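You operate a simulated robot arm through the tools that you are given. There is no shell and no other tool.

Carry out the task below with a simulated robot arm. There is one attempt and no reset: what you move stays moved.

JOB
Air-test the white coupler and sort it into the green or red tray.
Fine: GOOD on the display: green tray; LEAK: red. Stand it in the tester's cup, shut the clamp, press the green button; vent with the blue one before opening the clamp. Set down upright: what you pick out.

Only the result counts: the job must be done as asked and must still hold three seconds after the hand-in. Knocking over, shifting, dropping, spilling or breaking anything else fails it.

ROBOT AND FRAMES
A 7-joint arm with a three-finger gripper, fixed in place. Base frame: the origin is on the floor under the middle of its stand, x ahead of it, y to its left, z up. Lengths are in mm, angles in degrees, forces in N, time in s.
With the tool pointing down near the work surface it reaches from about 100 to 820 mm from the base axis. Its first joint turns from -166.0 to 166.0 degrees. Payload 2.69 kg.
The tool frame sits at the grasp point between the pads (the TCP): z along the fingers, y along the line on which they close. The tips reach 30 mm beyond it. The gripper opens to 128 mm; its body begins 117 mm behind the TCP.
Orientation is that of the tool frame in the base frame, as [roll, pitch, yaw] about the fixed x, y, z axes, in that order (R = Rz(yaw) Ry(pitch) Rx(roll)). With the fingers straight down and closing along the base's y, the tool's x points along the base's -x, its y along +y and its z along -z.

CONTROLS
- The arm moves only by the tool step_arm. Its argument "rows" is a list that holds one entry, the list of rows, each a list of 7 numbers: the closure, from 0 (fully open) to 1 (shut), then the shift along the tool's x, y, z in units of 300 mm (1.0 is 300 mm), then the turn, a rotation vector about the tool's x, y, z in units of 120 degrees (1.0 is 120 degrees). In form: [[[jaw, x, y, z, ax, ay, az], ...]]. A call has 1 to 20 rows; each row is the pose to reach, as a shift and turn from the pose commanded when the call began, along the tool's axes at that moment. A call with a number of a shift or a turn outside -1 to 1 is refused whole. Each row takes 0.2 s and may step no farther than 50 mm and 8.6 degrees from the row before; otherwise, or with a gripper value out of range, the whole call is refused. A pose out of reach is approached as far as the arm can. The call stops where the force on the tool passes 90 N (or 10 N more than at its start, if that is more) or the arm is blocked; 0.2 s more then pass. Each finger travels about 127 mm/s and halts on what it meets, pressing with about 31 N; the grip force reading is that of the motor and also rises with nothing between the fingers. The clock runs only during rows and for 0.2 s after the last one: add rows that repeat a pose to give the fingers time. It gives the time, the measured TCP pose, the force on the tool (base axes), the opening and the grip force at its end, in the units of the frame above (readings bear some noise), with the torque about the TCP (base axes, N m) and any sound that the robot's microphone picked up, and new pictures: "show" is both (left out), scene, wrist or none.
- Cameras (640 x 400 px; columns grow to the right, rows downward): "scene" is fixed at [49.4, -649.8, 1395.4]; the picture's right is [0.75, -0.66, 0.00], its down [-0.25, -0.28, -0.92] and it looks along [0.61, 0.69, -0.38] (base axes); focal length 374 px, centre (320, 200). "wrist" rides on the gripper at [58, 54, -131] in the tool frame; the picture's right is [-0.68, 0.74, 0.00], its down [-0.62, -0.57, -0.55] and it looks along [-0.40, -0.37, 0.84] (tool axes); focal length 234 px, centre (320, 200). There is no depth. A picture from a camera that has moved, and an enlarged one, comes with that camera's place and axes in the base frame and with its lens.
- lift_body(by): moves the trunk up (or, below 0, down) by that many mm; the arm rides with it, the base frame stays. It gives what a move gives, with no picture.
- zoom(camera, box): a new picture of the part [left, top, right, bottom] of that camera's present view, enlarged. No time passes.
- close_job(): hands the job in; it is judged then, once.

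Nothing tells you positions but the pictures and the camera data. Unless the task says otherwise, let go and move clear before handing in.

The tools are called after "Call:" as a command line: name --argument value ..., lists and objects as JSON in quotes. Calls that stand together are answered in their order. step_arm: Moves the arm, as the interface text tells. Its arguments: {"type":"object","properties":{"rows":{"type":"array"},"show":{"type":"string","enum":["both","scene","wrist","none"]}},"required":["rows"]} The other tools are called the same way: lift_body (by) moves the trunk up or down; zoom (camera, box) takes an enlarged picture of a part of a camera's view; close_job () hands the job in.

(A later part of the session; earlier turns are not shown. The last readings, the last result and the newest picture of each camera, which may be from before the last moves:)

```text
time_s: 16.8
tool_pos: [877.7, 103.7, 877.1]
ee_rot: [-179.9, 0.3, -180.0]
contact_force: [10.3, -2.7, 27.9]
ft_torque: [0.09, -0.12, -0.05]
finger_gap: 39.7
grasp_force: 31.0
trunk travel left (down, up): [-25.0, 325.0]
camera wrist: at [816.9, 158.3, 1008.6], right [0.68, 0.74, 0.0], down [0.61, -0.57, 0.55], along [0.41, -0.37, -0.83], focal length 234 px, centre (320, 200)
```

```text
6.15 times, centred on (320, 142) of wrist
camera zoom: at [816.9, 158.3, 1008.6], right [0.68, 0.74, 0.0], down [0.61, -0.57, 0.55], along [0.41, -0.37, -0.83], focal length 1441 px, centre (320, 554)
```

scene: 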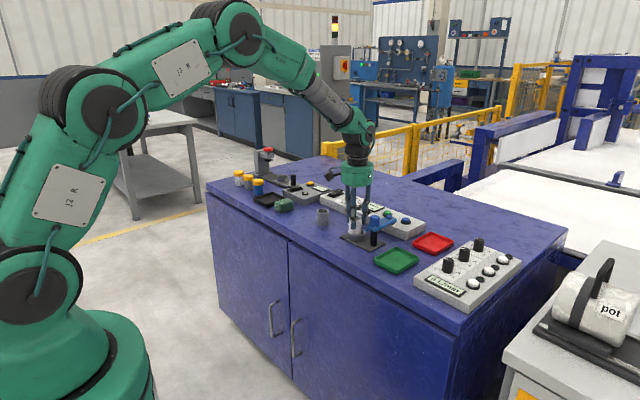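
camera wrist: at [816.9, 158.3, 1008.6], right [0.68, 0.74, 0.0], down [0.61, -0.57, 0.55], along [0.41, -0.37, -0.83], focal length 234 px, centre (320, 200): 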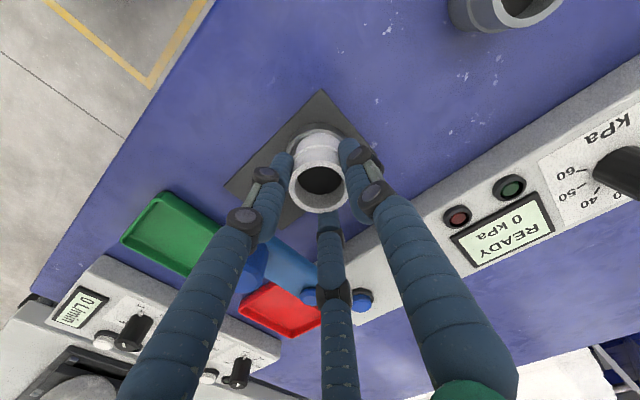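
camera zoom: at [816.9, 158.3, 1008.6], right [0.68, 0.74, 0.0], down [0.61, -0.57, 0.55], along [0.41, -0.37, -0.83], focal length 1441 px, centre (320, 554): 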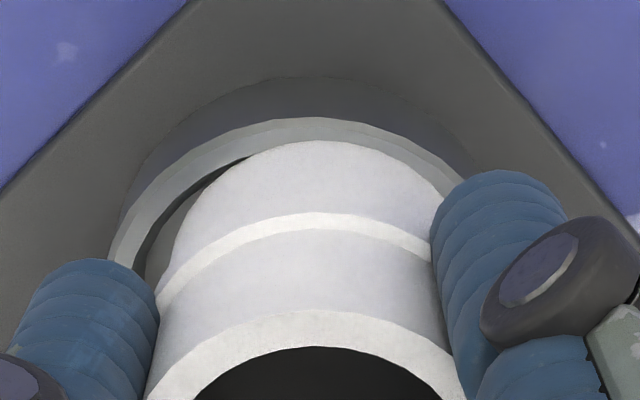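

The coupler's edge has caught the rim on its −x/+y side. Re-triangulating puts the rim at z≈820 and the cup centre at about (877,102), so my earlier height guess was off. I'll raise 20 mm, shift about (+3.5, −2.7) mm and check before descending.

Call:
step_arm --rows '[[[0.85, 0, 0, -0.03, 0, 0, 0], [0.85, 0, 0, -0.067, 0, 0, 0], [0.85, -0.0117, -0.009, -0.067, 0, 0, 0], [0.85, -0.0117, -0.009, -0.067, 0, 0, 0]]]'

Call:
zoom --camera "scene" --box '[338, 195, 382, 245]'

Call:
zoom --camera "wrist" --box '[260, 90, 380, 220]'

```text
time_s: 17.8
tool_pos: [880.5, 100.5, 896.3]
ee_rot: [-179.9, -0.1, -180.0]
contact_force: [-0.2, -0.5, -0.2]
ft_torque: [0.02, -0.01, 0.0]
finger_gap: 39.3
grasp_force: 31.2
trunk travel left (down, up): [-25.0, 325.0]
camera wrist: at [820.1, 155.5, 1025.6], right [0.68, 0.74, 0.0], down [0.62, -0.57, 0.55], along [0.4, -0.37, -0.84], focal length 234 px, centre (320, 200)
```

scene: 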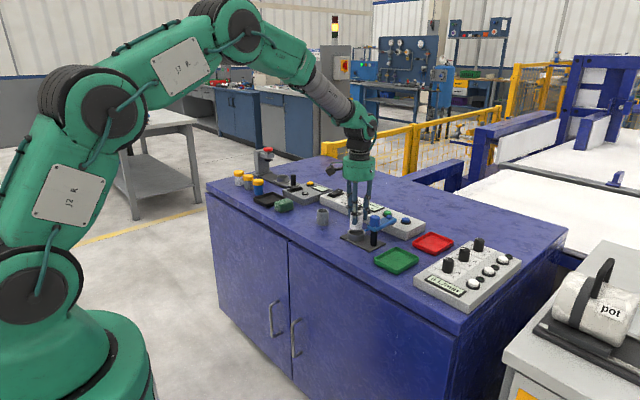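
wrist: 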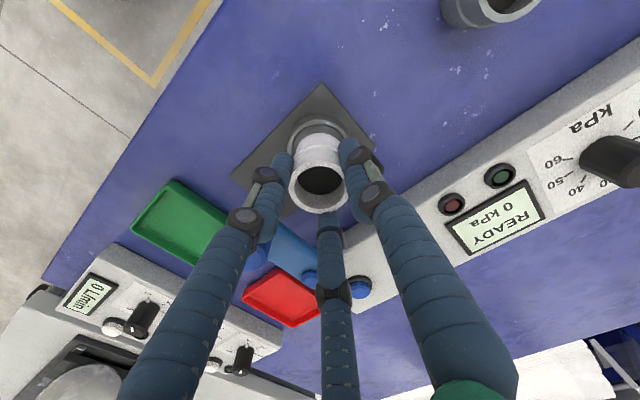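

```text
8.00 times, centred on (360, 220) of scene
camera zoom: at [49.4, -649.8, 1395.4], right [0.75, -0.66, 0.0], down [-0.25, -0.28, -0.92], along [0.61, 0.69, -0.38], focal length 2996 px, centre (0, 40)
```

zoom: 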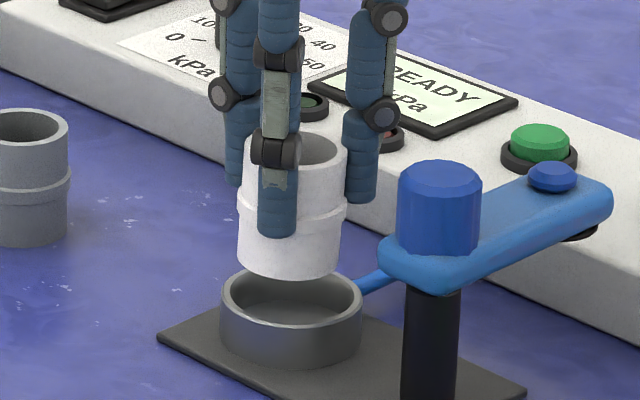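

```text
3.08 times, centred on (320, 155) of wrist
camera zoom: at [820.1, 155.5, 1025.6], right [0.68, 0.74, 0.0], down [0.62, -0.57, 0.55], along [0.4, -0.37, -0.84], focal length 720 px, centre (320, 338)
```

zoom: 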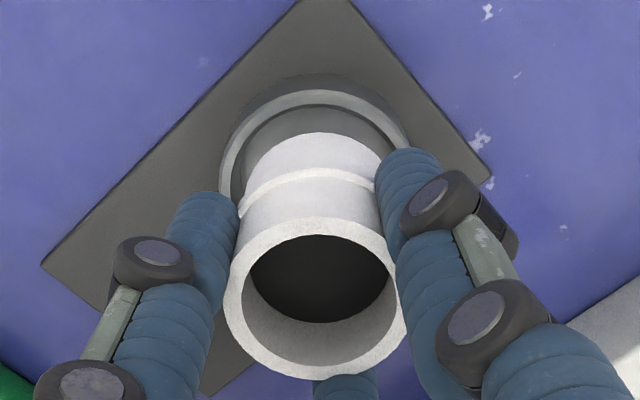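

Now the coupler looks centred over the cup within about 1–2 mm. I'll descend in small steps and watch the force.

Call:
step_arm --rows '[[[0.85, -0.001, 0, 0.03, 0, 0, 0], [0.85, -0.001, 0, 0.055, 0, 0, 0], [0.85, -0.001, 0, 0.075, 0, 0, 0], [0.85, -0.001, 0, 0.075, 0, 0, 0]]]' --show "none"

Call:
zoom --camera "scene" --box '[338, 195, 382, 245]'

```text
time_s: 18.8
tool_pos: [879.5, 100.9, 872.5]
ee_rot: [179.9, 0.0, 180.0]
contact_force: [-0.1, -0.1, -0.2]
ft_torque: [-0.01, 0.05, -0.03]
finger_gap: 39.3
grasp_force: 30.5
trunk travel left (down, up): [-25.0, 325.0]
```

```text
8.00 times, centred on (360, 220) of scene
camera zoom: at [49.4, -649.8, 1395.4], right [0.75, -0.66, 0.0], down [-0.25, -0.28, -0.92], along [0.61, 0.69, -0.38], focal length 2996 px, centre (0, 40)
```

zoom: 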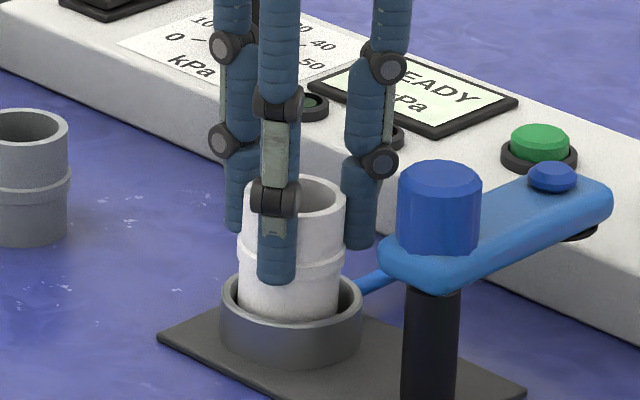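

It's inside the rim without contact. Continuing down slowly.

Call:
step_arm --rows '[[[0.85, 0, 0, 0.007, 0, 0, 0], [0.85, 0, 0, 0.013, 0, 0, 0], [0.85, 0, 0, 0.013, 0, 0, 0]]]' --show "none"

```text
time_s: 19.6
tool_pos: [879.8, 102.4, 869.7]
ee_rot: [179.9, -0.1, -180.0]
contact_force: [-0.5, -1.4, -1.0]
ft_torque: [0.01, -0.02, 0.01]
finger_gap: 39.3
grasp_force: 31.0
trunk travel left (down, up): [-25.0, 325.0]
```

Call:
step_arm --rows '[[[0.85, 0, 0, 0.007, 0, 0, 0], [0.85, 0, 0, 0.013, 0, 0, 0], [0.85, 0, 0, 0.013, 0, 0, 0]]]' --show "none"

```text
time_s: 20.4
tool_pos: [880.2, 101.0, 865.0]
ee_rot: [179.9, 0.0, -179.9]
contact_force: [-0.5, -0.4, -0.1]
ft_torque: [-0.07, -0.01, -0.02]
finger_gap: 39.2
grasp_force: 30.9
trunk travel left (down, up): [-25.0, 325.0]
```

Still no contact at TCP z≈866, so I'll go on a little further.

Call:
step_arm --rows '[[[0.85, 0, 0, 0.005, 0, 0, 0], [0.85, 0, 0, 0.008, 0, 0, 0], [0.85, 0, 0, 0.008, 0, 0, 0]]]' --show "scene"

Call:
zoom --camera "scene" --box '[338, 195, 382, 245]'

```text
time_s: 21.1
tool_pos: [880.2, 101.0, 862.7]
ee_rot: [180.0, 0.0, -180.0]
contact_force: [-0.9, 0.1, -0.3]
ft_torque: [-0.02, 0.04, -0.01]
finger_gap: 39.4
grasp_force: 30.3
trunk travel left (down, up): [-25.0, 325.0]
```

scene: 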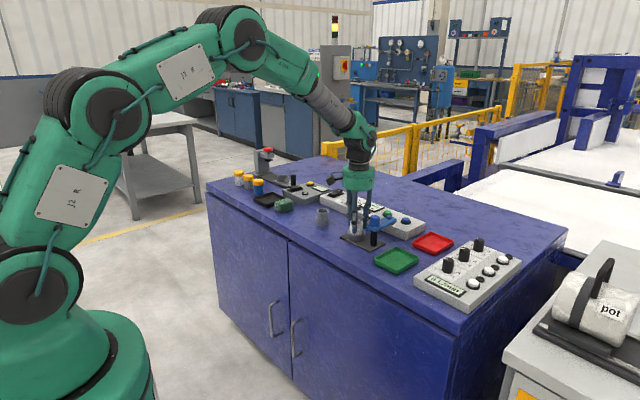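

```text
8.00 times, centred on (360, 220) of scene
camera zoom: at [49.4, -649.8, 1395.4], right [0.75, -0.66, 0.0], down [-0.25, -0.28, -0.92], along [0.61, 0.69, -0.38], focal length 2996 px, centre (0, 40)
```

zoom: 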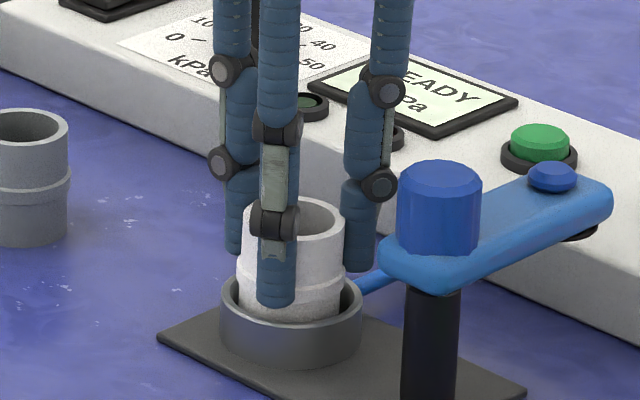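

Call:
step_arm --rows '[[[0.85, 0, 0, 0.005, 0, 0, 0], [0.85, 0, 0, 0.01, 0, 0, 0], [0.85, 0, 0, 0.01, 0, 0, 0]]]' --show "none"

```text
time_s: 21.9
tool_pos: [880.7, 101.0, 861.9]
ee_rot: [180.0, 0.2, -179.9]
contact_force: [-1.2, 1.3, 19.2]
ft_torque: [-0.23, -0.06, -0.02]
finger_gap: 39.1
grasp_force: 30.8
trunk travel left (down, up): [-25.0, 325.0]
```

Call:
step_arm --rows '[[[0.85, 0, 0, -0.003, 0, 0, 0], [0.85, 0, 0, -0.005, 0, 0, 0]]]'

Call:
zoom --camera "scene" --box '[338, 205, 382, 245]'

Call:
zoom --camera "wrist" --box '[260, 100, 380, 220]'

```text
time_s: 22.6
tool_pos: [881.1, 101.3, 861.8]
ee_rot: [-180.0, 0.0, -180.0]
contact_force: [1.6, 0.8, 16.5]
ft_torque: [-0.21, -0.16, 0.01]
finger_gap: 38.8
grasp_force: 31.0
trunk travel left (down, up): [-25.0, 325.0]
camera wrist: at [820.5, 155.3, 993.3], right [0.68, 0.74, 0.0], down [0.61, -0.57, 0.55], along [0.4, -0.37, -0.84], focal length 234 px, centre (320, 200)
```

scene: 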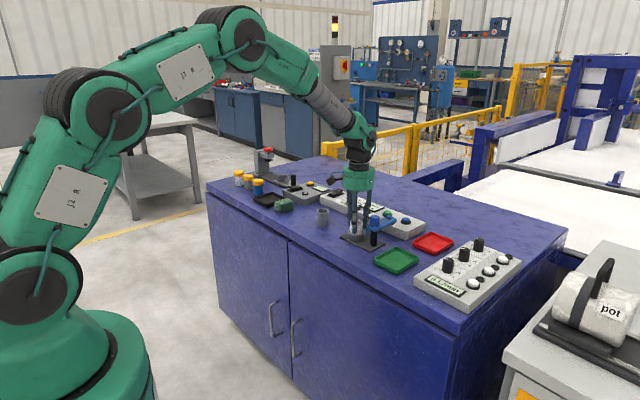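
wrist: 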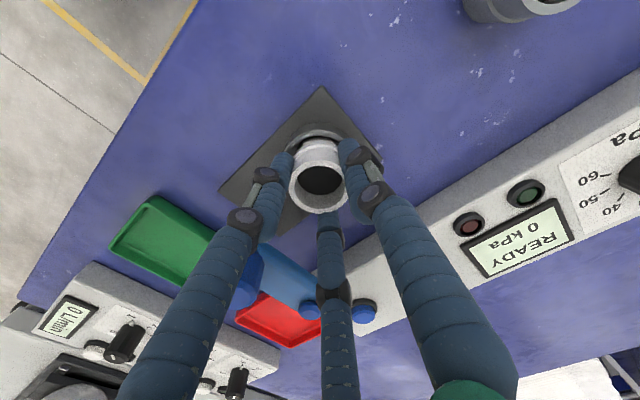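

```text
10.00 times, centred on (360, 225) of scene
camera zoom: at [49.4, -649.8, 1395.4], right [0.75, -0.66, 0.0], down [-0.25, -0.28, -0.92], along [0.61, 0.69, -0.38], focal length 3745 px, centre (-80, -50)
```

zoom: 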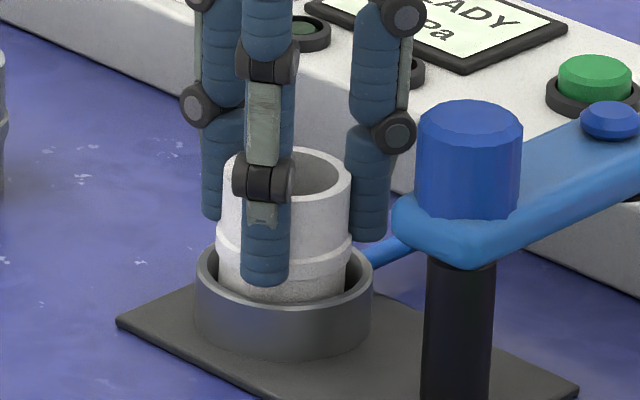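

```text
3.33 times, centred on (320, 160) of wrist
camera zoom: at [820.5, 155.3, 993.3], right [0.68, 0.74, 0.0], down [0.61, -0.57, 0.55], along [0.4, -0.37, -0.84], focal length 781 px, centre (320, 333)
```

zoom: 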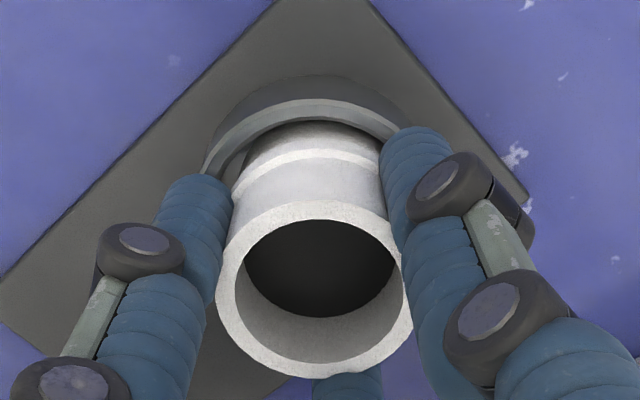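

The coupler is down inside the cup on its floor (about 17 N, no side force). I'll open the fingers just enough to release.

Call:
step_arm --rows '[[[0.66, 0, 0, 0, 0, 0, 0], [0.6, 0, 0, 0, 0, 0, 0], [0.52, 0, 0, 0, 0, 0, 0], [0.52, 0, 0, 0, 0, 0, 0]]]'

Call:
zoom --camera "scene" --box '[338, 205, 382, 245]'

Call:
zoom --camera "wrist" --box '[260, 100, 380, 220]'

```text
time_s: 23.6
tool_pos: [880.5, 101.0, 860.2]
ee_rot: [-180.0, 0.0, -179.9]
contact_force: [0.3, 0.4, 0.3]
ft_torque: [-0.02, 0.0, -0.03]
finger_gap: 61.5
grasp_force: 0.0
trunk travel left (down, up): [-25.0, 325.0]
camera wrist: at [821.0, 155.3, 992.5], right [0.68, 0.74, 0.0], down [0.62, -0.57, 0.55], along [0.4, -0.37, -0.84], focal length 234 px, centre (320, 200)
```

scene: 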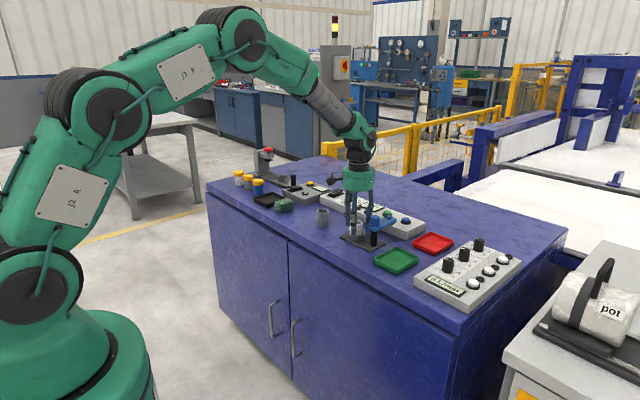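
wrist: 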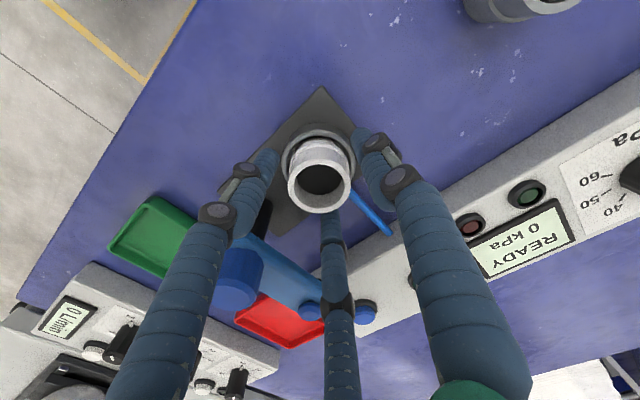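

```text
10.00 times, centred on (360, 225) of scene
camera zoom: at [49.4, -649.8, 1395.4], right [0.75, -0.66, 0.0], down [-0.25, -0.28, -0.92], along [0.61, 0.69, -0.38], focal length 3745 px, centre (-80, -50)
```

zoom: 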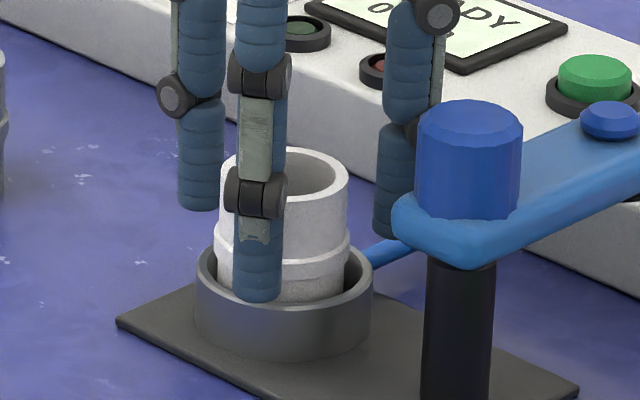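

```text
3.33 times, centred on (320, 160) of wrist
camera zoom: at [821.0, 155.3, 992.5], right [0.68, 0.74, 0.0], down [0.62, -0.57, 0.55], along [0.4, -0.37, -0.84], focal length 781 px, centre (320, 333)
```

zoom: 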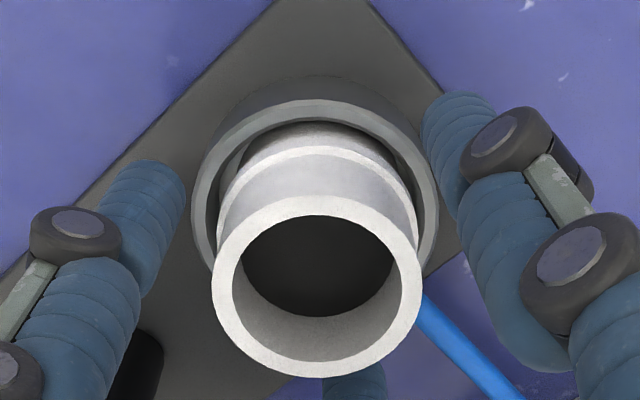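

Released; the coupler stands in the cup. Lifting straight up clear.

Call:
step_arm --rows '[[[0.52, 0, 0, -0.06, 0, 0, 0], [0.52, 0, 0, -0.16, 0, 0, 0], [0.52, 0, 0, -0.28, 0, 0, 0], [0.52, 0, 0, -0.4, 0, 0, 0], [0.52, 0, 0, -0.4, 0, 0, 0]]]'

Call:
zoom --camera "scene" --box '[338, 195, 418, 245]'

Call:
zoom --camera "wrist" --box '[200, 80, 400, 260]'

```text
time_s: 24.8
tool_pos: [879.8, 102.9, 979.7]
ee_rot: [180.0, 0.0, 180.0]
contact_force: [-0.1, -0.4, -0.1]
ft_torque: [-0.01, -0.01, 0.04]
finger_gap: 61.4
grasp_force: 0.0
trunk travel left (down, up): [-25.0, 325.0]
camera wrist: at [820.3, 156.7, 1111.0], right [0.68, 0.74, 0.0], down [0.62, -0.57, 0.55], along [0.4, -0.37, -0.84], focal length 234 px, centre (320, 200)
```

scene: 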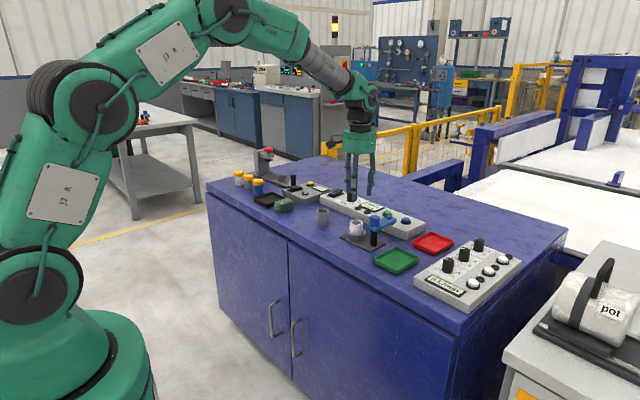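
wrist: 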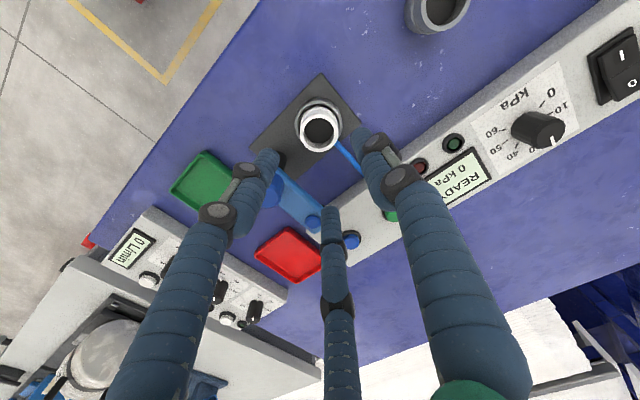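

```text
8.00 times, centred on (378, 220) of scene
camera zoom: at [49.4, -649.8, 1395.4], right [0.75, -0.66, 0.0], down [-0.25, -0.28, -0.92], along [0.61, 0.69, -0.38], focal length 2996 px, centre (-144, 40)
```

zoom: 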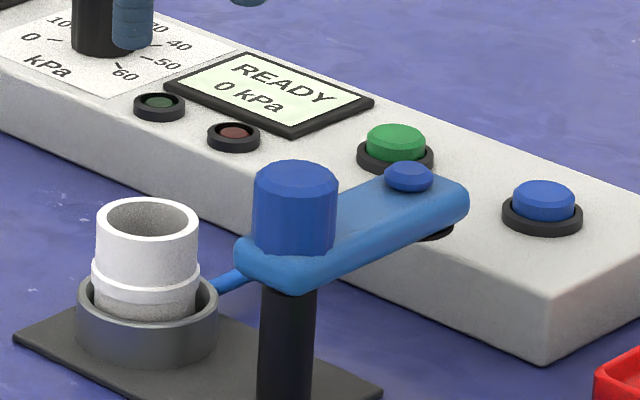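

```text
2.22 times, centred on (300, 170) of wrist
camera zoom: at [820.3, 156.7, 1111.0], right [0.68, 0.74, 0.0], down [0.62, -0.57, 0.55], along [0.4, -0.37, -0.84], focal length 520 px, centre (364, 267)
```

zoom: 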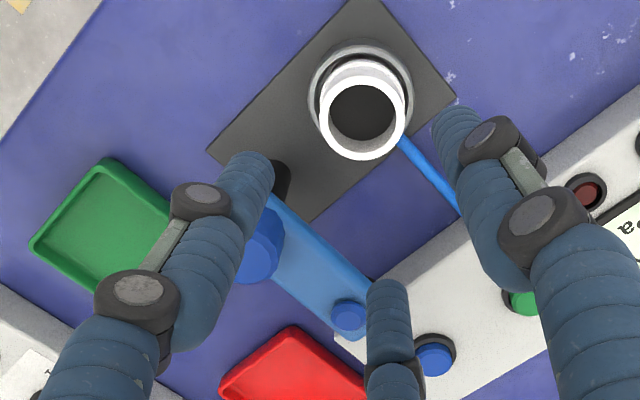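

Coupler placed well. The clamp hub is at about (877,29) and its arm points +x to (946,28), spanning z≈866–880; it must swing +90° to sit over the cup at (877,102). I'll close the fingers and go to the −y side of the arm, then check before lowering.

Call:
step_arm --rows '[[[0.7, -0.045, -0.097, 0, 0, 0, 0], [0.85, -0.09, -0.195, 0, 0, 0, 0], [1.0, -0.135, -0.292, 0, 0, 0, 0], [1.0, -0.179, -0.389, 0, 0, 0, 0], [1.0, -0.179, -0.389, 0.06, 0, 0, 0], [1.0, -0.179, -0.389, 0.12, 0, 0, 0], [1.0, -0.179, -0.389, 0.12, 0, 0, 0]]]'

Call:
zoom --camera "scene" --box '[340, 140, 440, 250]'

Call:
zoom --camera "wrist" --box '[200, 40, 440, 220]'

```text
time_s: 26.4
tool_pos: [936.2, -14.7, 944.9]
ee_rot: [179.9, 0.0, -180.0]
contact_force: [-0.1, -0.2, -0.3]
ft_torque: [-0.02, 0.0, 0.0]
finger_gap: 1.8
grasp_force: 31.1
trunk travel left (down, up): [-25.0, 325.0]
camera wrist: at [875.7, 39.1, 1075.6], right [0.68, 0.74, 0.0], down [0.62, -0.57, 0.55], along [0.4, -0.37, -0.84], focal length 234 px, centre (320, 200)
```

scene: 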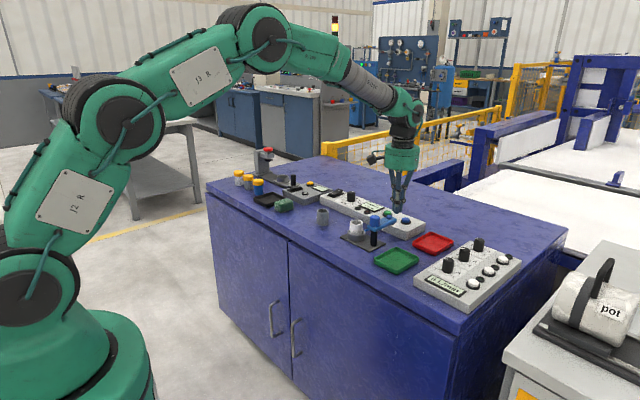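
wrist: 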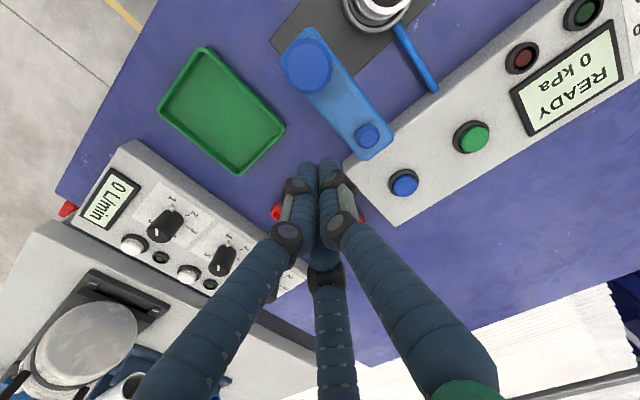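

```text
3.64 times, centred on (390, 195) of scene
camera zoom: at [49.4, -649.8, 1395.4], right [0.75, -0.66, 0.0], down [-0.25, -0.28, -0.92], along [0.61, 0.69, -0.38], focal length 1362 px, centre (66, 218)
```

zoom: 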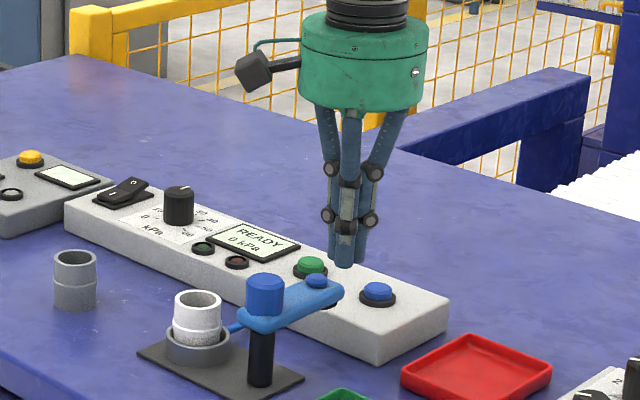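

```text
2.22 times, centred on (320, 130) of wrist
camera zoom: at [875.7, 39.1, 1075.6], right [0.68, 0.74, 0.0], down [0.62, -0.57, 0.55], along [0.4, -0.37, -0.84], focal length 520 px, centre (320, 356)
```

zoom: 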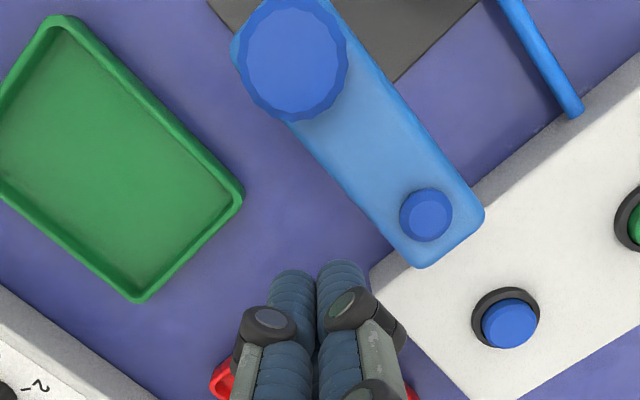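

The closed fingertips are beside the arm's −y face with about 7 mm clearance. Lowering so the tips are at the arm's height (z≈862).

Call:
step_arm --rows '[[[1.0, 0, 0, 0.06, 0, 0, 0], [1.0, 0, 0, 0.12, 0, 0, 0], [1.0, 0, 0, 0.175, 0, 0, 0], [1.0, 0, 0, 0.175, 0, 0, 0]]]'

Call:
zoom --camera "scene" --box '[350, 170, 430, 250]'

Call:
zoom --camera "wrist" --box '[200, 40, 440, 220]'

```text
time_s: 27.4
tool_pos: [934.2, -14.8, 892.0]
ee_rot: [179.9, 0.0, -180.0]
contact_force: [-0.1, 0.0, -1.0]
ft_torque: [0.01, 0.03, 0.01]
finger_gap: 2.1
grasp_force: 31.3
trunk travel left (down, up): [-25.0, 325.0]
camera wrist: at [875.0, 38.4, 1023.7], right [0.68, 0.74, 0.0], down [0.62, -0.57, 0.55], along [0.4, -0.37, -0.84], focal length 234 px, centre (320, 200)
```

scene: 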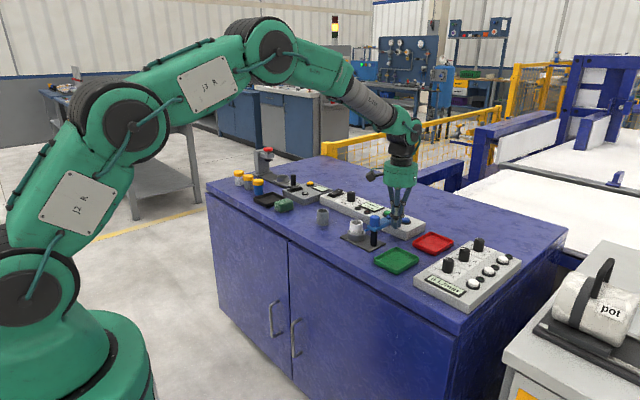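
wrist: 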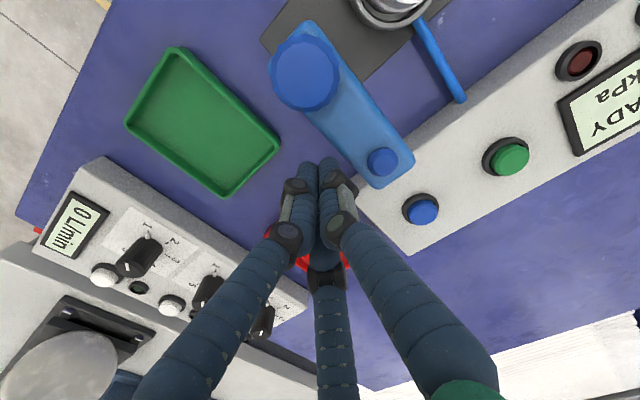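

```text
5.00 times, centred on (390, 210) of scene
camera zoom: at [49.4, -649.8, 1395.4], right [0.75, -0.66, 0.0], down [-0.25, -0.28, -0.92], along [0.61, 0.69, -0.38], focal length 1873 px, centre (-30, 150)
```

zoom: 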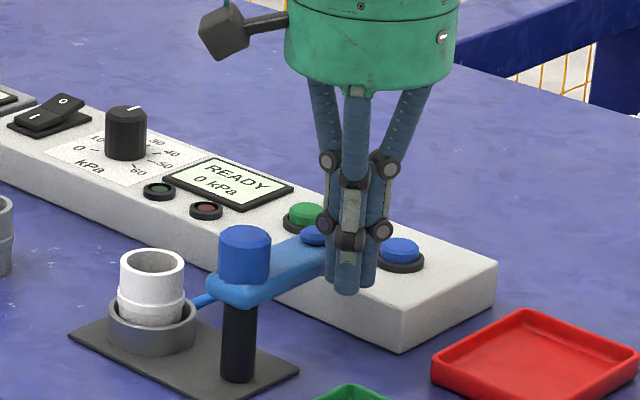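

```text
2.22 times, centred on (320, 130) of wrist
camera zoom: at [875.0, 38.4, 1023.7], right [0.68, 0.74, 0.0], down [0.62, -0.57, 0.55], along [0.4, -0.37, -0.84], focal length 520 px, centre (320, 356)
```

zoom: 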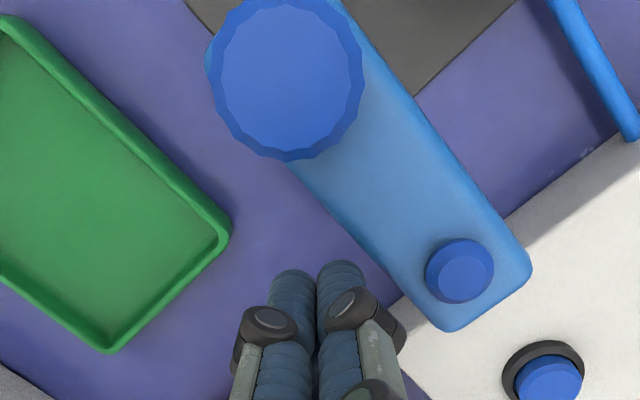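

Clear all round. Pushing the arm along its arc to about 45° first.

Call:
step_arm --rows '[[[1.0, -0.0023, 0.0287, 0, 0, 0, 0], [1.0, -0.0143, 0.0553, 0, 0, 0, 0], [1.0, -0.025, 0.0817, 0, 0, 0, 0], [1.0, -0.0307, 0.1103, 0, 0, 0, 0], [1.0, -0.0323, 0.14, 0, 0, 0, 0], [1.0, -0.0293, 0.1703, 0, 0, 0, 0], [1.0, -0.022, 0.1997, 0, 0, 0, 0], [1.0, -0.022, 0.1997, 0, 0, 0, 0]]]'

Call:
zoom --camera "scene" --box '[350, 170, 430, 250]'

Call:
zoom --camera "wrist" --box '[200, 40, 440, 220]'

```text
time_s: 29.1
tool_pos: [940.8, 45.1, 894.6]
ee_rot: [179.9, 0.0, 180.0]
contact_force: [0.5, 0.2, 0.0]
ft_torque: [-0.04, -0.01, 0.01]
finger_gap: 2.2
grasp_force: 30.6
trunk travel left (down, up): [-25.0, 325.0]
camera wrist: at [880.2, 98.9, 1024.8], right [0.68, 0.74, 0.0], down [0.62, -0.57, 0.55], along [0.4, -0.37, -0.84], focal length 234 px, centre (320, 200)
```

scene: 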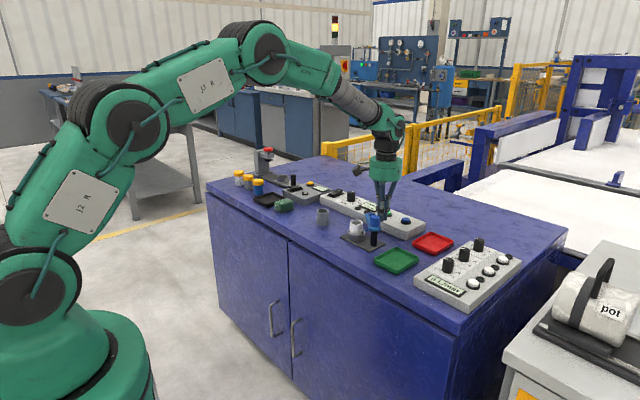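
wrist: 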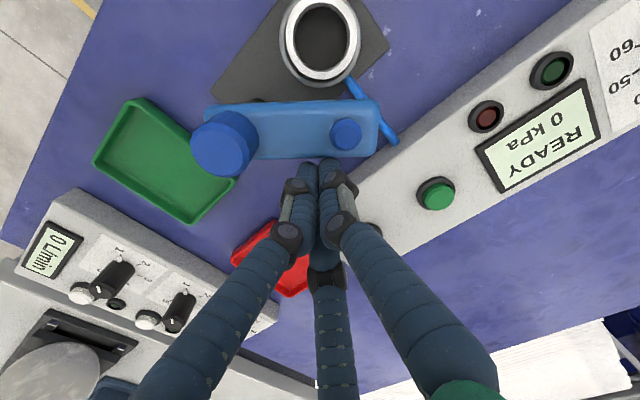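

```text
5.00 times, centred on (390, 210) of scene
camera zoom: at [49.4, -649.8, 1395.4], right [0.75, -0.66, 0.0], down [-0.25, -0.28, -0.92], along [0.61, 0.69, -0.38], focal length 1873 px, centre (-30, 150)
```

zoom: 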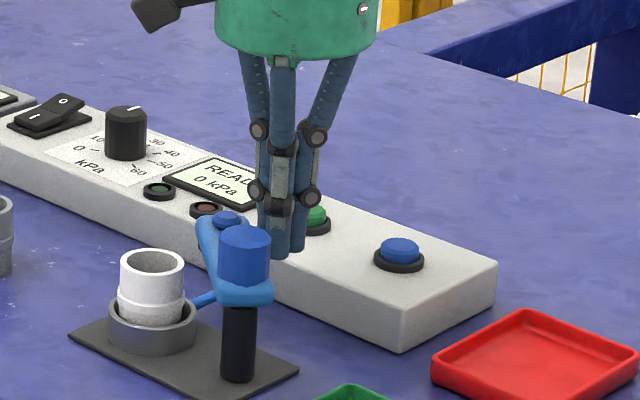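

```text
2.22 times, centred on (320, 130) of wrist
camera zoom: at [880.2, 98.9, 1024.8], right [0.68, 0.74, 0.0], down [0.62, -0.57, 0.55], along [0.4, -0.37, -0.84], focal length 520 px, centre (320, 356)
```

zoom: 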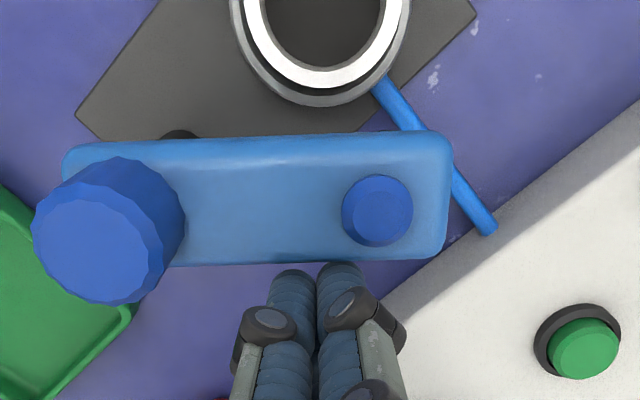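

The arm is at about 45° and swings freely. Continuing to bring it over the cup.

Call:
step_arm --rows '[[[1.0, 0.008, 0.027, 0, 0, 0, 0], [1.0, 0.0233, 0.0527, 0, 0, 0, 0], [1.0, 0.038, 0.0743, 0, 0, 0, 0], [1.0, 0.0537, 0.094, 0, 0, 0, 0], [1.0, 0.0727, 0.1117, 0, 0, 0, 0], [1.0, 0.0933, 0.127, 0, 0, 0, 0], [1.0, 0.0933, 0.127, 0, 0, 0, 0]]]'

Call:
zoom --camera "scene" --box '[340, 170, 420, 250]'

Call:
zoom --camera "wrist" --box '[200, 40, 440, 220]'

```text
time_s: 30.8
tool_pos: [913.3, 81.9, 892.9]
ee_rot: [180.0, 0.1, 179.9]
contact_force: [24.7, -11.2, -3.7]
ft_torque: [-0.16, -0.43, 0.28]
finger_gap: 2.0
grasp_force: 31.1
trunk travel left (down, up): [-25.0, 325.0]
camera wrist: at [854.5, 135.3, 1023.6], right [0.68, 0.74, 0.0], down [0.61, -0.57, 0.55], along [0.41, -0.37, -0.84], focal length 234 px, centre (320, 200)
```

scene: 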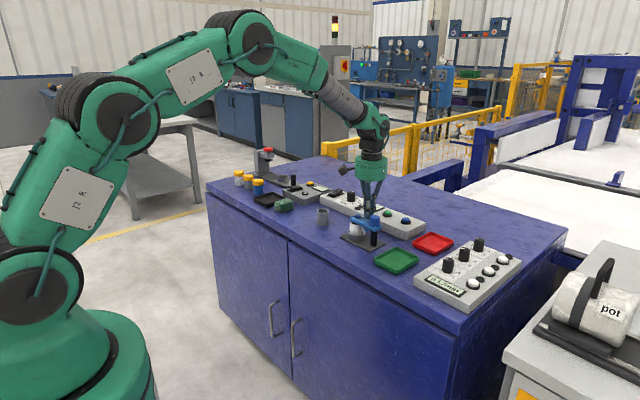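
wrist: 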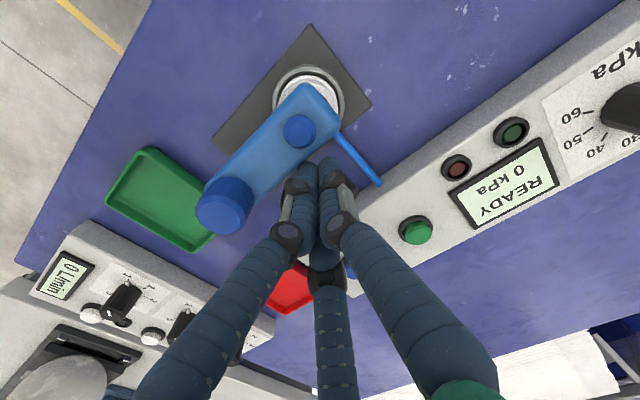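

```text
5.00 times, centred on (380, 210) of scene
camera zoom: at [49.4, -649.8, 1395.4], right [0.75, -0.66, 0.0], down [-0.25, -0.28, -0.92], along [0.61, 0.69, -0.38], focal length 1873 px, centre (20, 150)
```

zoom: 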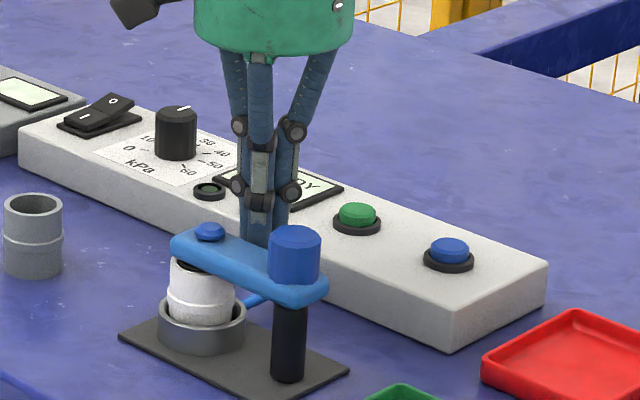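

```text
2.22 times, centred on (320, 130) of wrist
camera zoom: at [854.5, 135.3, 1023.6], right [0.68, 0.74, 0.0], down [0.61, -0.57, 0.55], along [0.41, -0.37, -0.84], focal length 520 px, centre (320, 356)
```

zoom: 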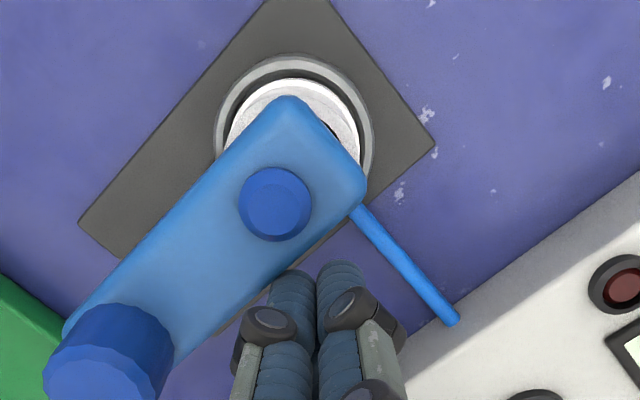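

The arm end now sits at (877,98), directly over the cup, and the push met the stop (about 27 N). I'll back away from it, rise and move over toward the green button.

Call:
step_arm --rows '[[[1.0, -0.03, -0.01, 0, 0, 0, 0], [1.0, -0.06, -0.01, 0, 0, 0, 0], [1.0, -0.08, -0.01, -0.1, 0, 0, 0], [1.0, -0.16, 0.01, -0.2, 0, 0, 0], [1.0, -0.28, 0.04, -0.2, 0, 0, 0], [1.0, -0.4, 0.074, -0.2, 0, 0, 0], [1.0, -0.4, 0.074, -0.2, 0, 0, 0]]]'

Call:
zoom --camera "scene" --box '[340, 170, 440, 250]'

Call:
zoom --camera "wrist" --box '[180, 0, 460, 220]'

```text
time_s: 32.4
tool_pos: [1034.3, 102.8, 949.8]
ee_rot: [-180.0, -0.1, -179.9]
contact_force: [-0.3, -0.1, -2.1]
ft_torque: [-0.06, 0.02, 0.01]
finger_gap: 2.3
grasp_force: 30.9
trunk travel left (down, up): [-25.0, 325.0]
camera wrist: at [975.3, 157.6, 1080.5], right [0.68, 0.74, 0.0], down [0.62, -0.57, 0.55], along [0.4, -0.37, -0.84], focal length 234 px, centre (320, 200)
```

scene: 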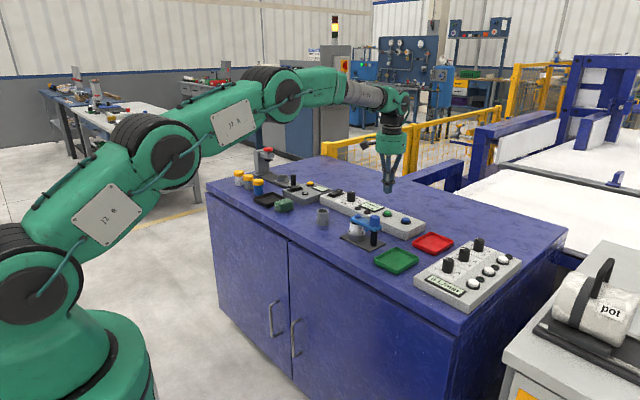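
wrist: 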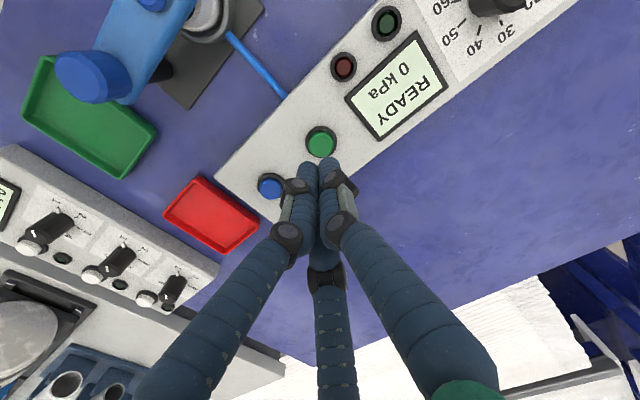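

```text
5.00 times, centred on (390, 210) of scene
camera zoom: at [49.4, -649.8, 1395.4], right [0.75, -0.66, 0.0], down [-0.25, -0.28, -0.92], along [0.61, 0.69, -0.38], focal length 1873 px, centre (-30, 150)
```

zoom: 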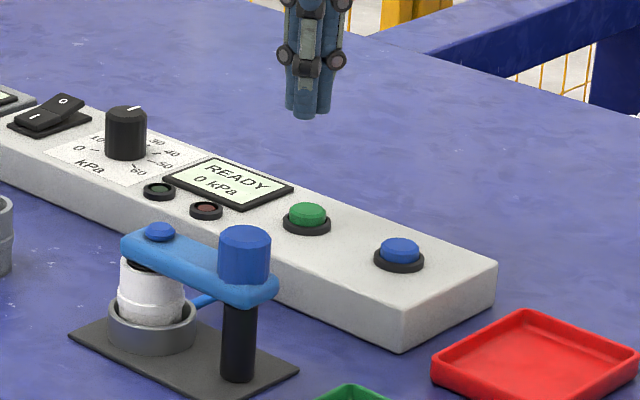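

```text
1.82 times, centred on (320, 110) of wrist
camera zoom: at [975.3, 157.6, 1080.5], right [0.68, 0.74, 0.0], down [0.62, -0.57, 0.55], along [0.4, -0.37, -0.84], focal length 426 px, centre (320, 364)
```

zoom: 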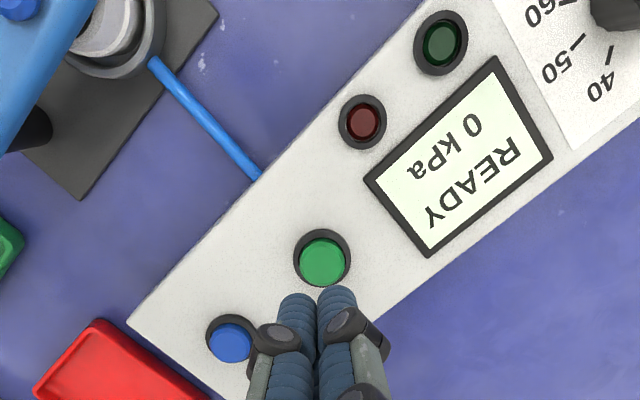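

The clamp stays closed over the coupler. The green button is about 3 mm ahead of the TCP; I'll correct that and descend to just above it.

Call:
step_arm --rows '[[[1.0, -0.0115, -0.006, 0.06, 0, 0, 0], [1.0, -0.0115, -0.006, 0.13, 0, 0, 0], [1.0, -0.0115, -0.006, 0.2, 0, 0, 0], [1.0, -0.0115, -0.006, 0.2, 0, 0, 0]]]'

Call:
zoom --camera "scene" --box '[360, 180, 430, 240]'

Call:
zoom --camera "wrist" --box '[240, 100, 400, 220]'

```text
time_s: 33.4
tool_pos: [1036.5, 102.4, 891.8]
ee_rot: [180.0, 0.1, -179.9]
contact_force: [0.3, 0.4, -0.6]
ft_torque: [-0.01, 0.04, 0.02]
finger_gap: 2.1
grasp_force: 31.3
trunk travel left (down, up): [-25.0, 325.0]
camera wrist: at [976.9, 155.9, 1023.2], right [0.68, 0.74, 0.0], down [0.62, -0.57, 0.55], along [0.4, -0.37, -0.84], focal length 234 px, centre (320, 200)
```

scene: 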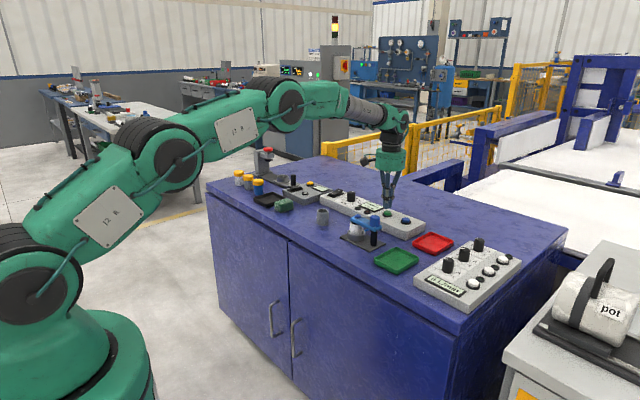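
wrist: 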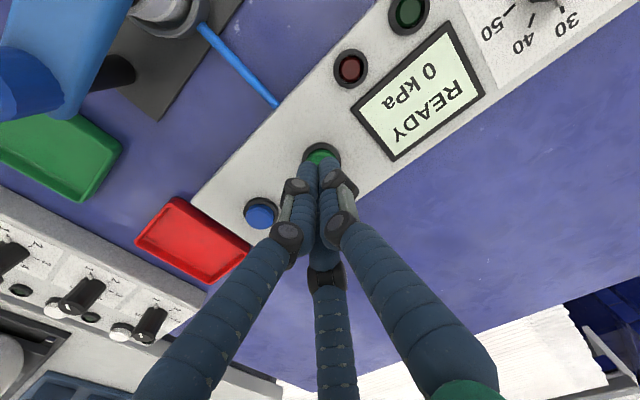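

```text
6.67 times, centred on (395, 210) of scene
camera zoom: at [49.4, -649.8, 1395.4], right [0.75, -0.66, 0.0], down [-0.25, -0.28, -0.92], along [0.61, 0.69, -0.38], focal length 2497 px, centre (-180, 133)
```

zoom: 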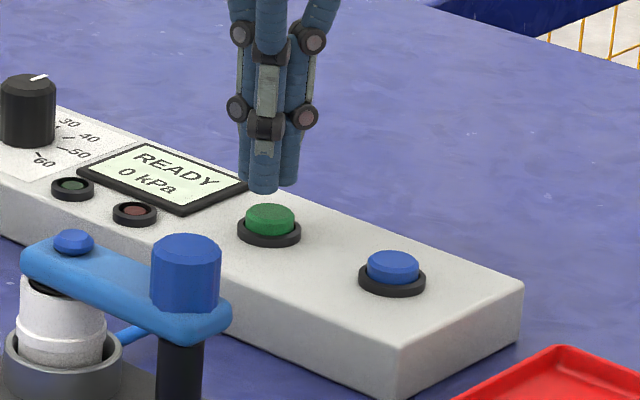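

```text
3.33 times, centred on (320, 160) of wrist
camera zoom: at [976.9, 155.9, 1023.2], right [0.68, 0.74, 0.0], down [0.62, -0.57, 0.55], along [0.4, -0.37, -0.84], focal length 781 px, centre (320, 333)
```

zoom: 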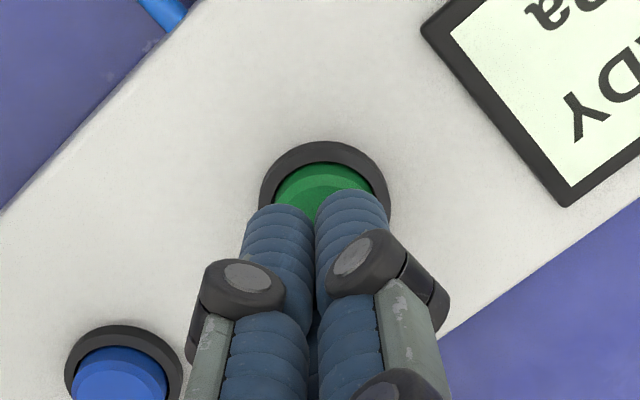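

Aligned within about 2 mm. Lowering toward the button and watching the force and sound.

Call:
step_arm --rows '[[[1.0, -0.005, 0.002, 0.02, 0, 0, 0], [1.0, -0.005, 0.002, 0.04, 0, 0, 0], [1.0, -0.005, 0.002, 0.045, 0, 0, 0]]]' --show "none"

```text
time_s: 34.1
tool_pos: [1036.4, 103.2, 879.6]
ee_rot: [-179.9, 0.0, -179.9]
contact_force: [0.1, 0.4, 0.4]
ft_torque: [0.0, 0.03, 0.01]
finger_gap: 2.0
grasp_force: 30.8
trunk travel left (down, up): [-25.0, 325.0]
```

Call:
step_arm --rows '[[[1.0, 0, 0, 0.007, 0, 0, 0], [1.0, 0, 0, 0.014, 0, 0, 0], [1.0, 0, 0, 0.014, 0, 0, 0]]]' --show "none"

```text
time_s: 35.0
tool_pos: [1037.8, 103.4, 874.7]
ee_rot: [-180.0, 0.0, 180.0]
contact_force: [0.1, -0.3, 0.8]
ft_torque: [-0.03, -0.01, 0.01]
finger_gap: 2.3
grasp_force: 31.0
trunk travel left (down, up): [-25.0, 325.0]
```

Call:
step_arm --rows '[[[1.0, 0, 0, 0.007, 0, 0, 0], [1.0, 0, 0, 0.014, 0, 0, 0], [1.0, 0, 0, 0.014, 0, 0, 0]]]' --show "scene"

Call:
zoom --camera "scene" --box '[360, 180, 430, 240]'

```text
time_s: 35.8
tool_pos: [1037.1, 102.8, 872.0]
ee_rot: [180.0, 0.0, 180.0]
contact_force: [-0.2, 1.0, 3.0]
ft_torque: [-0.02, -0.07, 0.03]
finger_gap: 2.3
grasp_force: 30.9
trunk travel left (down, up): [-25.0, 325.0]
heard: click
```

scene: 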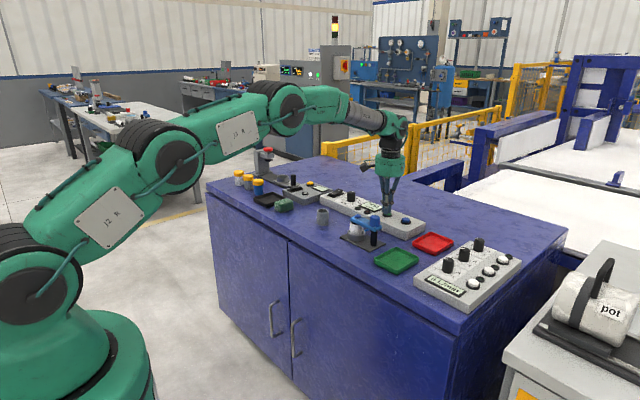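

```text
6.67 times, centred on (395, 210) of scene
camera zoom: at [49.4, -649.8, 1395.4], right [0.75, -0.66, 0.0], down [-0.25, -0.28, -0.92], along [0.61, 0.69, -0.38], focal length 2497 px, centre (-180, 133)
```

zoom: 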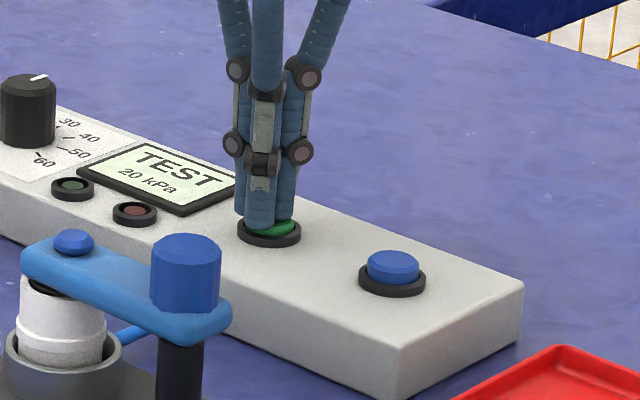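

A click was heard and the display shows TEST 20 kPa. I'll lift off the button and wait for the result.

Call:
step_arm --rows '[[[1.0, 0, 0, -0.05, 0, 0, 0], [1.0, 0, 0, -0.1, 0, 0, 0], [1.0, 0, 0, -0.15, 0, 0, 0], [1.0, 0, 0, -0.15, 0, 0, 0], [1.0, 0, 0, -0.15, 0, 0, 0], [1.0, 0, 0, -0.15, 0, 0, 0], [1.0, 0, 0, -0.15, 0, 0, 0], [1.0, 0, 0, -0.15, 0, 0, 0], [1.0, 0, 0, -0.15, 0, 0, 0], [1.0, 0, 0, -0.15, 0, 0, 0]]]' --show "scene"

Call:
zoom --camera "scene" --box '[340, 180, 430, 240]'

```text
time_s: 38.0
tool_pos: [1037.4, 103.2, 916.5]
ee_rot: [180.0, 0.0, 180.0]
contact_force: [0.0, 0.5, 0.9]
ft_torque: [-0.01, -0.03, -0.02]
finger_gap: 2.1
grasp_force: 31.2
trunk travel left (down, up): [-25.0, 325.0]
```

scene: 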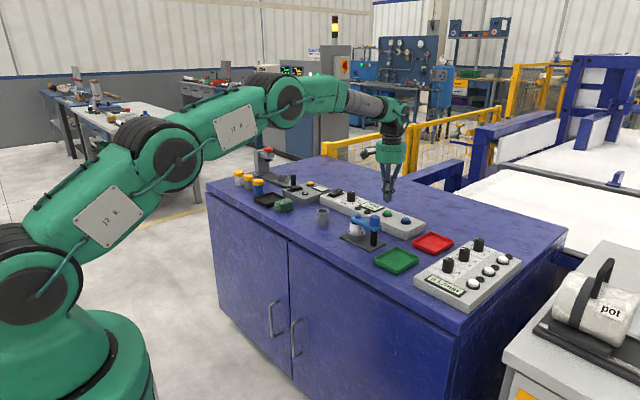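

```text
6.67 times, centred on (385, 210) of scene
camera zoom: at [49.4, -649.8, 1395.4], right [0.75, -0.66, 0.0], down [-0.25, -0.28, -0.92], along [0.61, 0.69, -0.38], focal length 2497 px, centre (-113, 133)
```

zoom: 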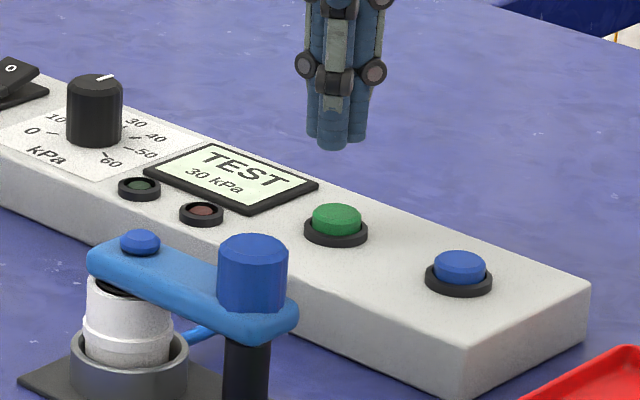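

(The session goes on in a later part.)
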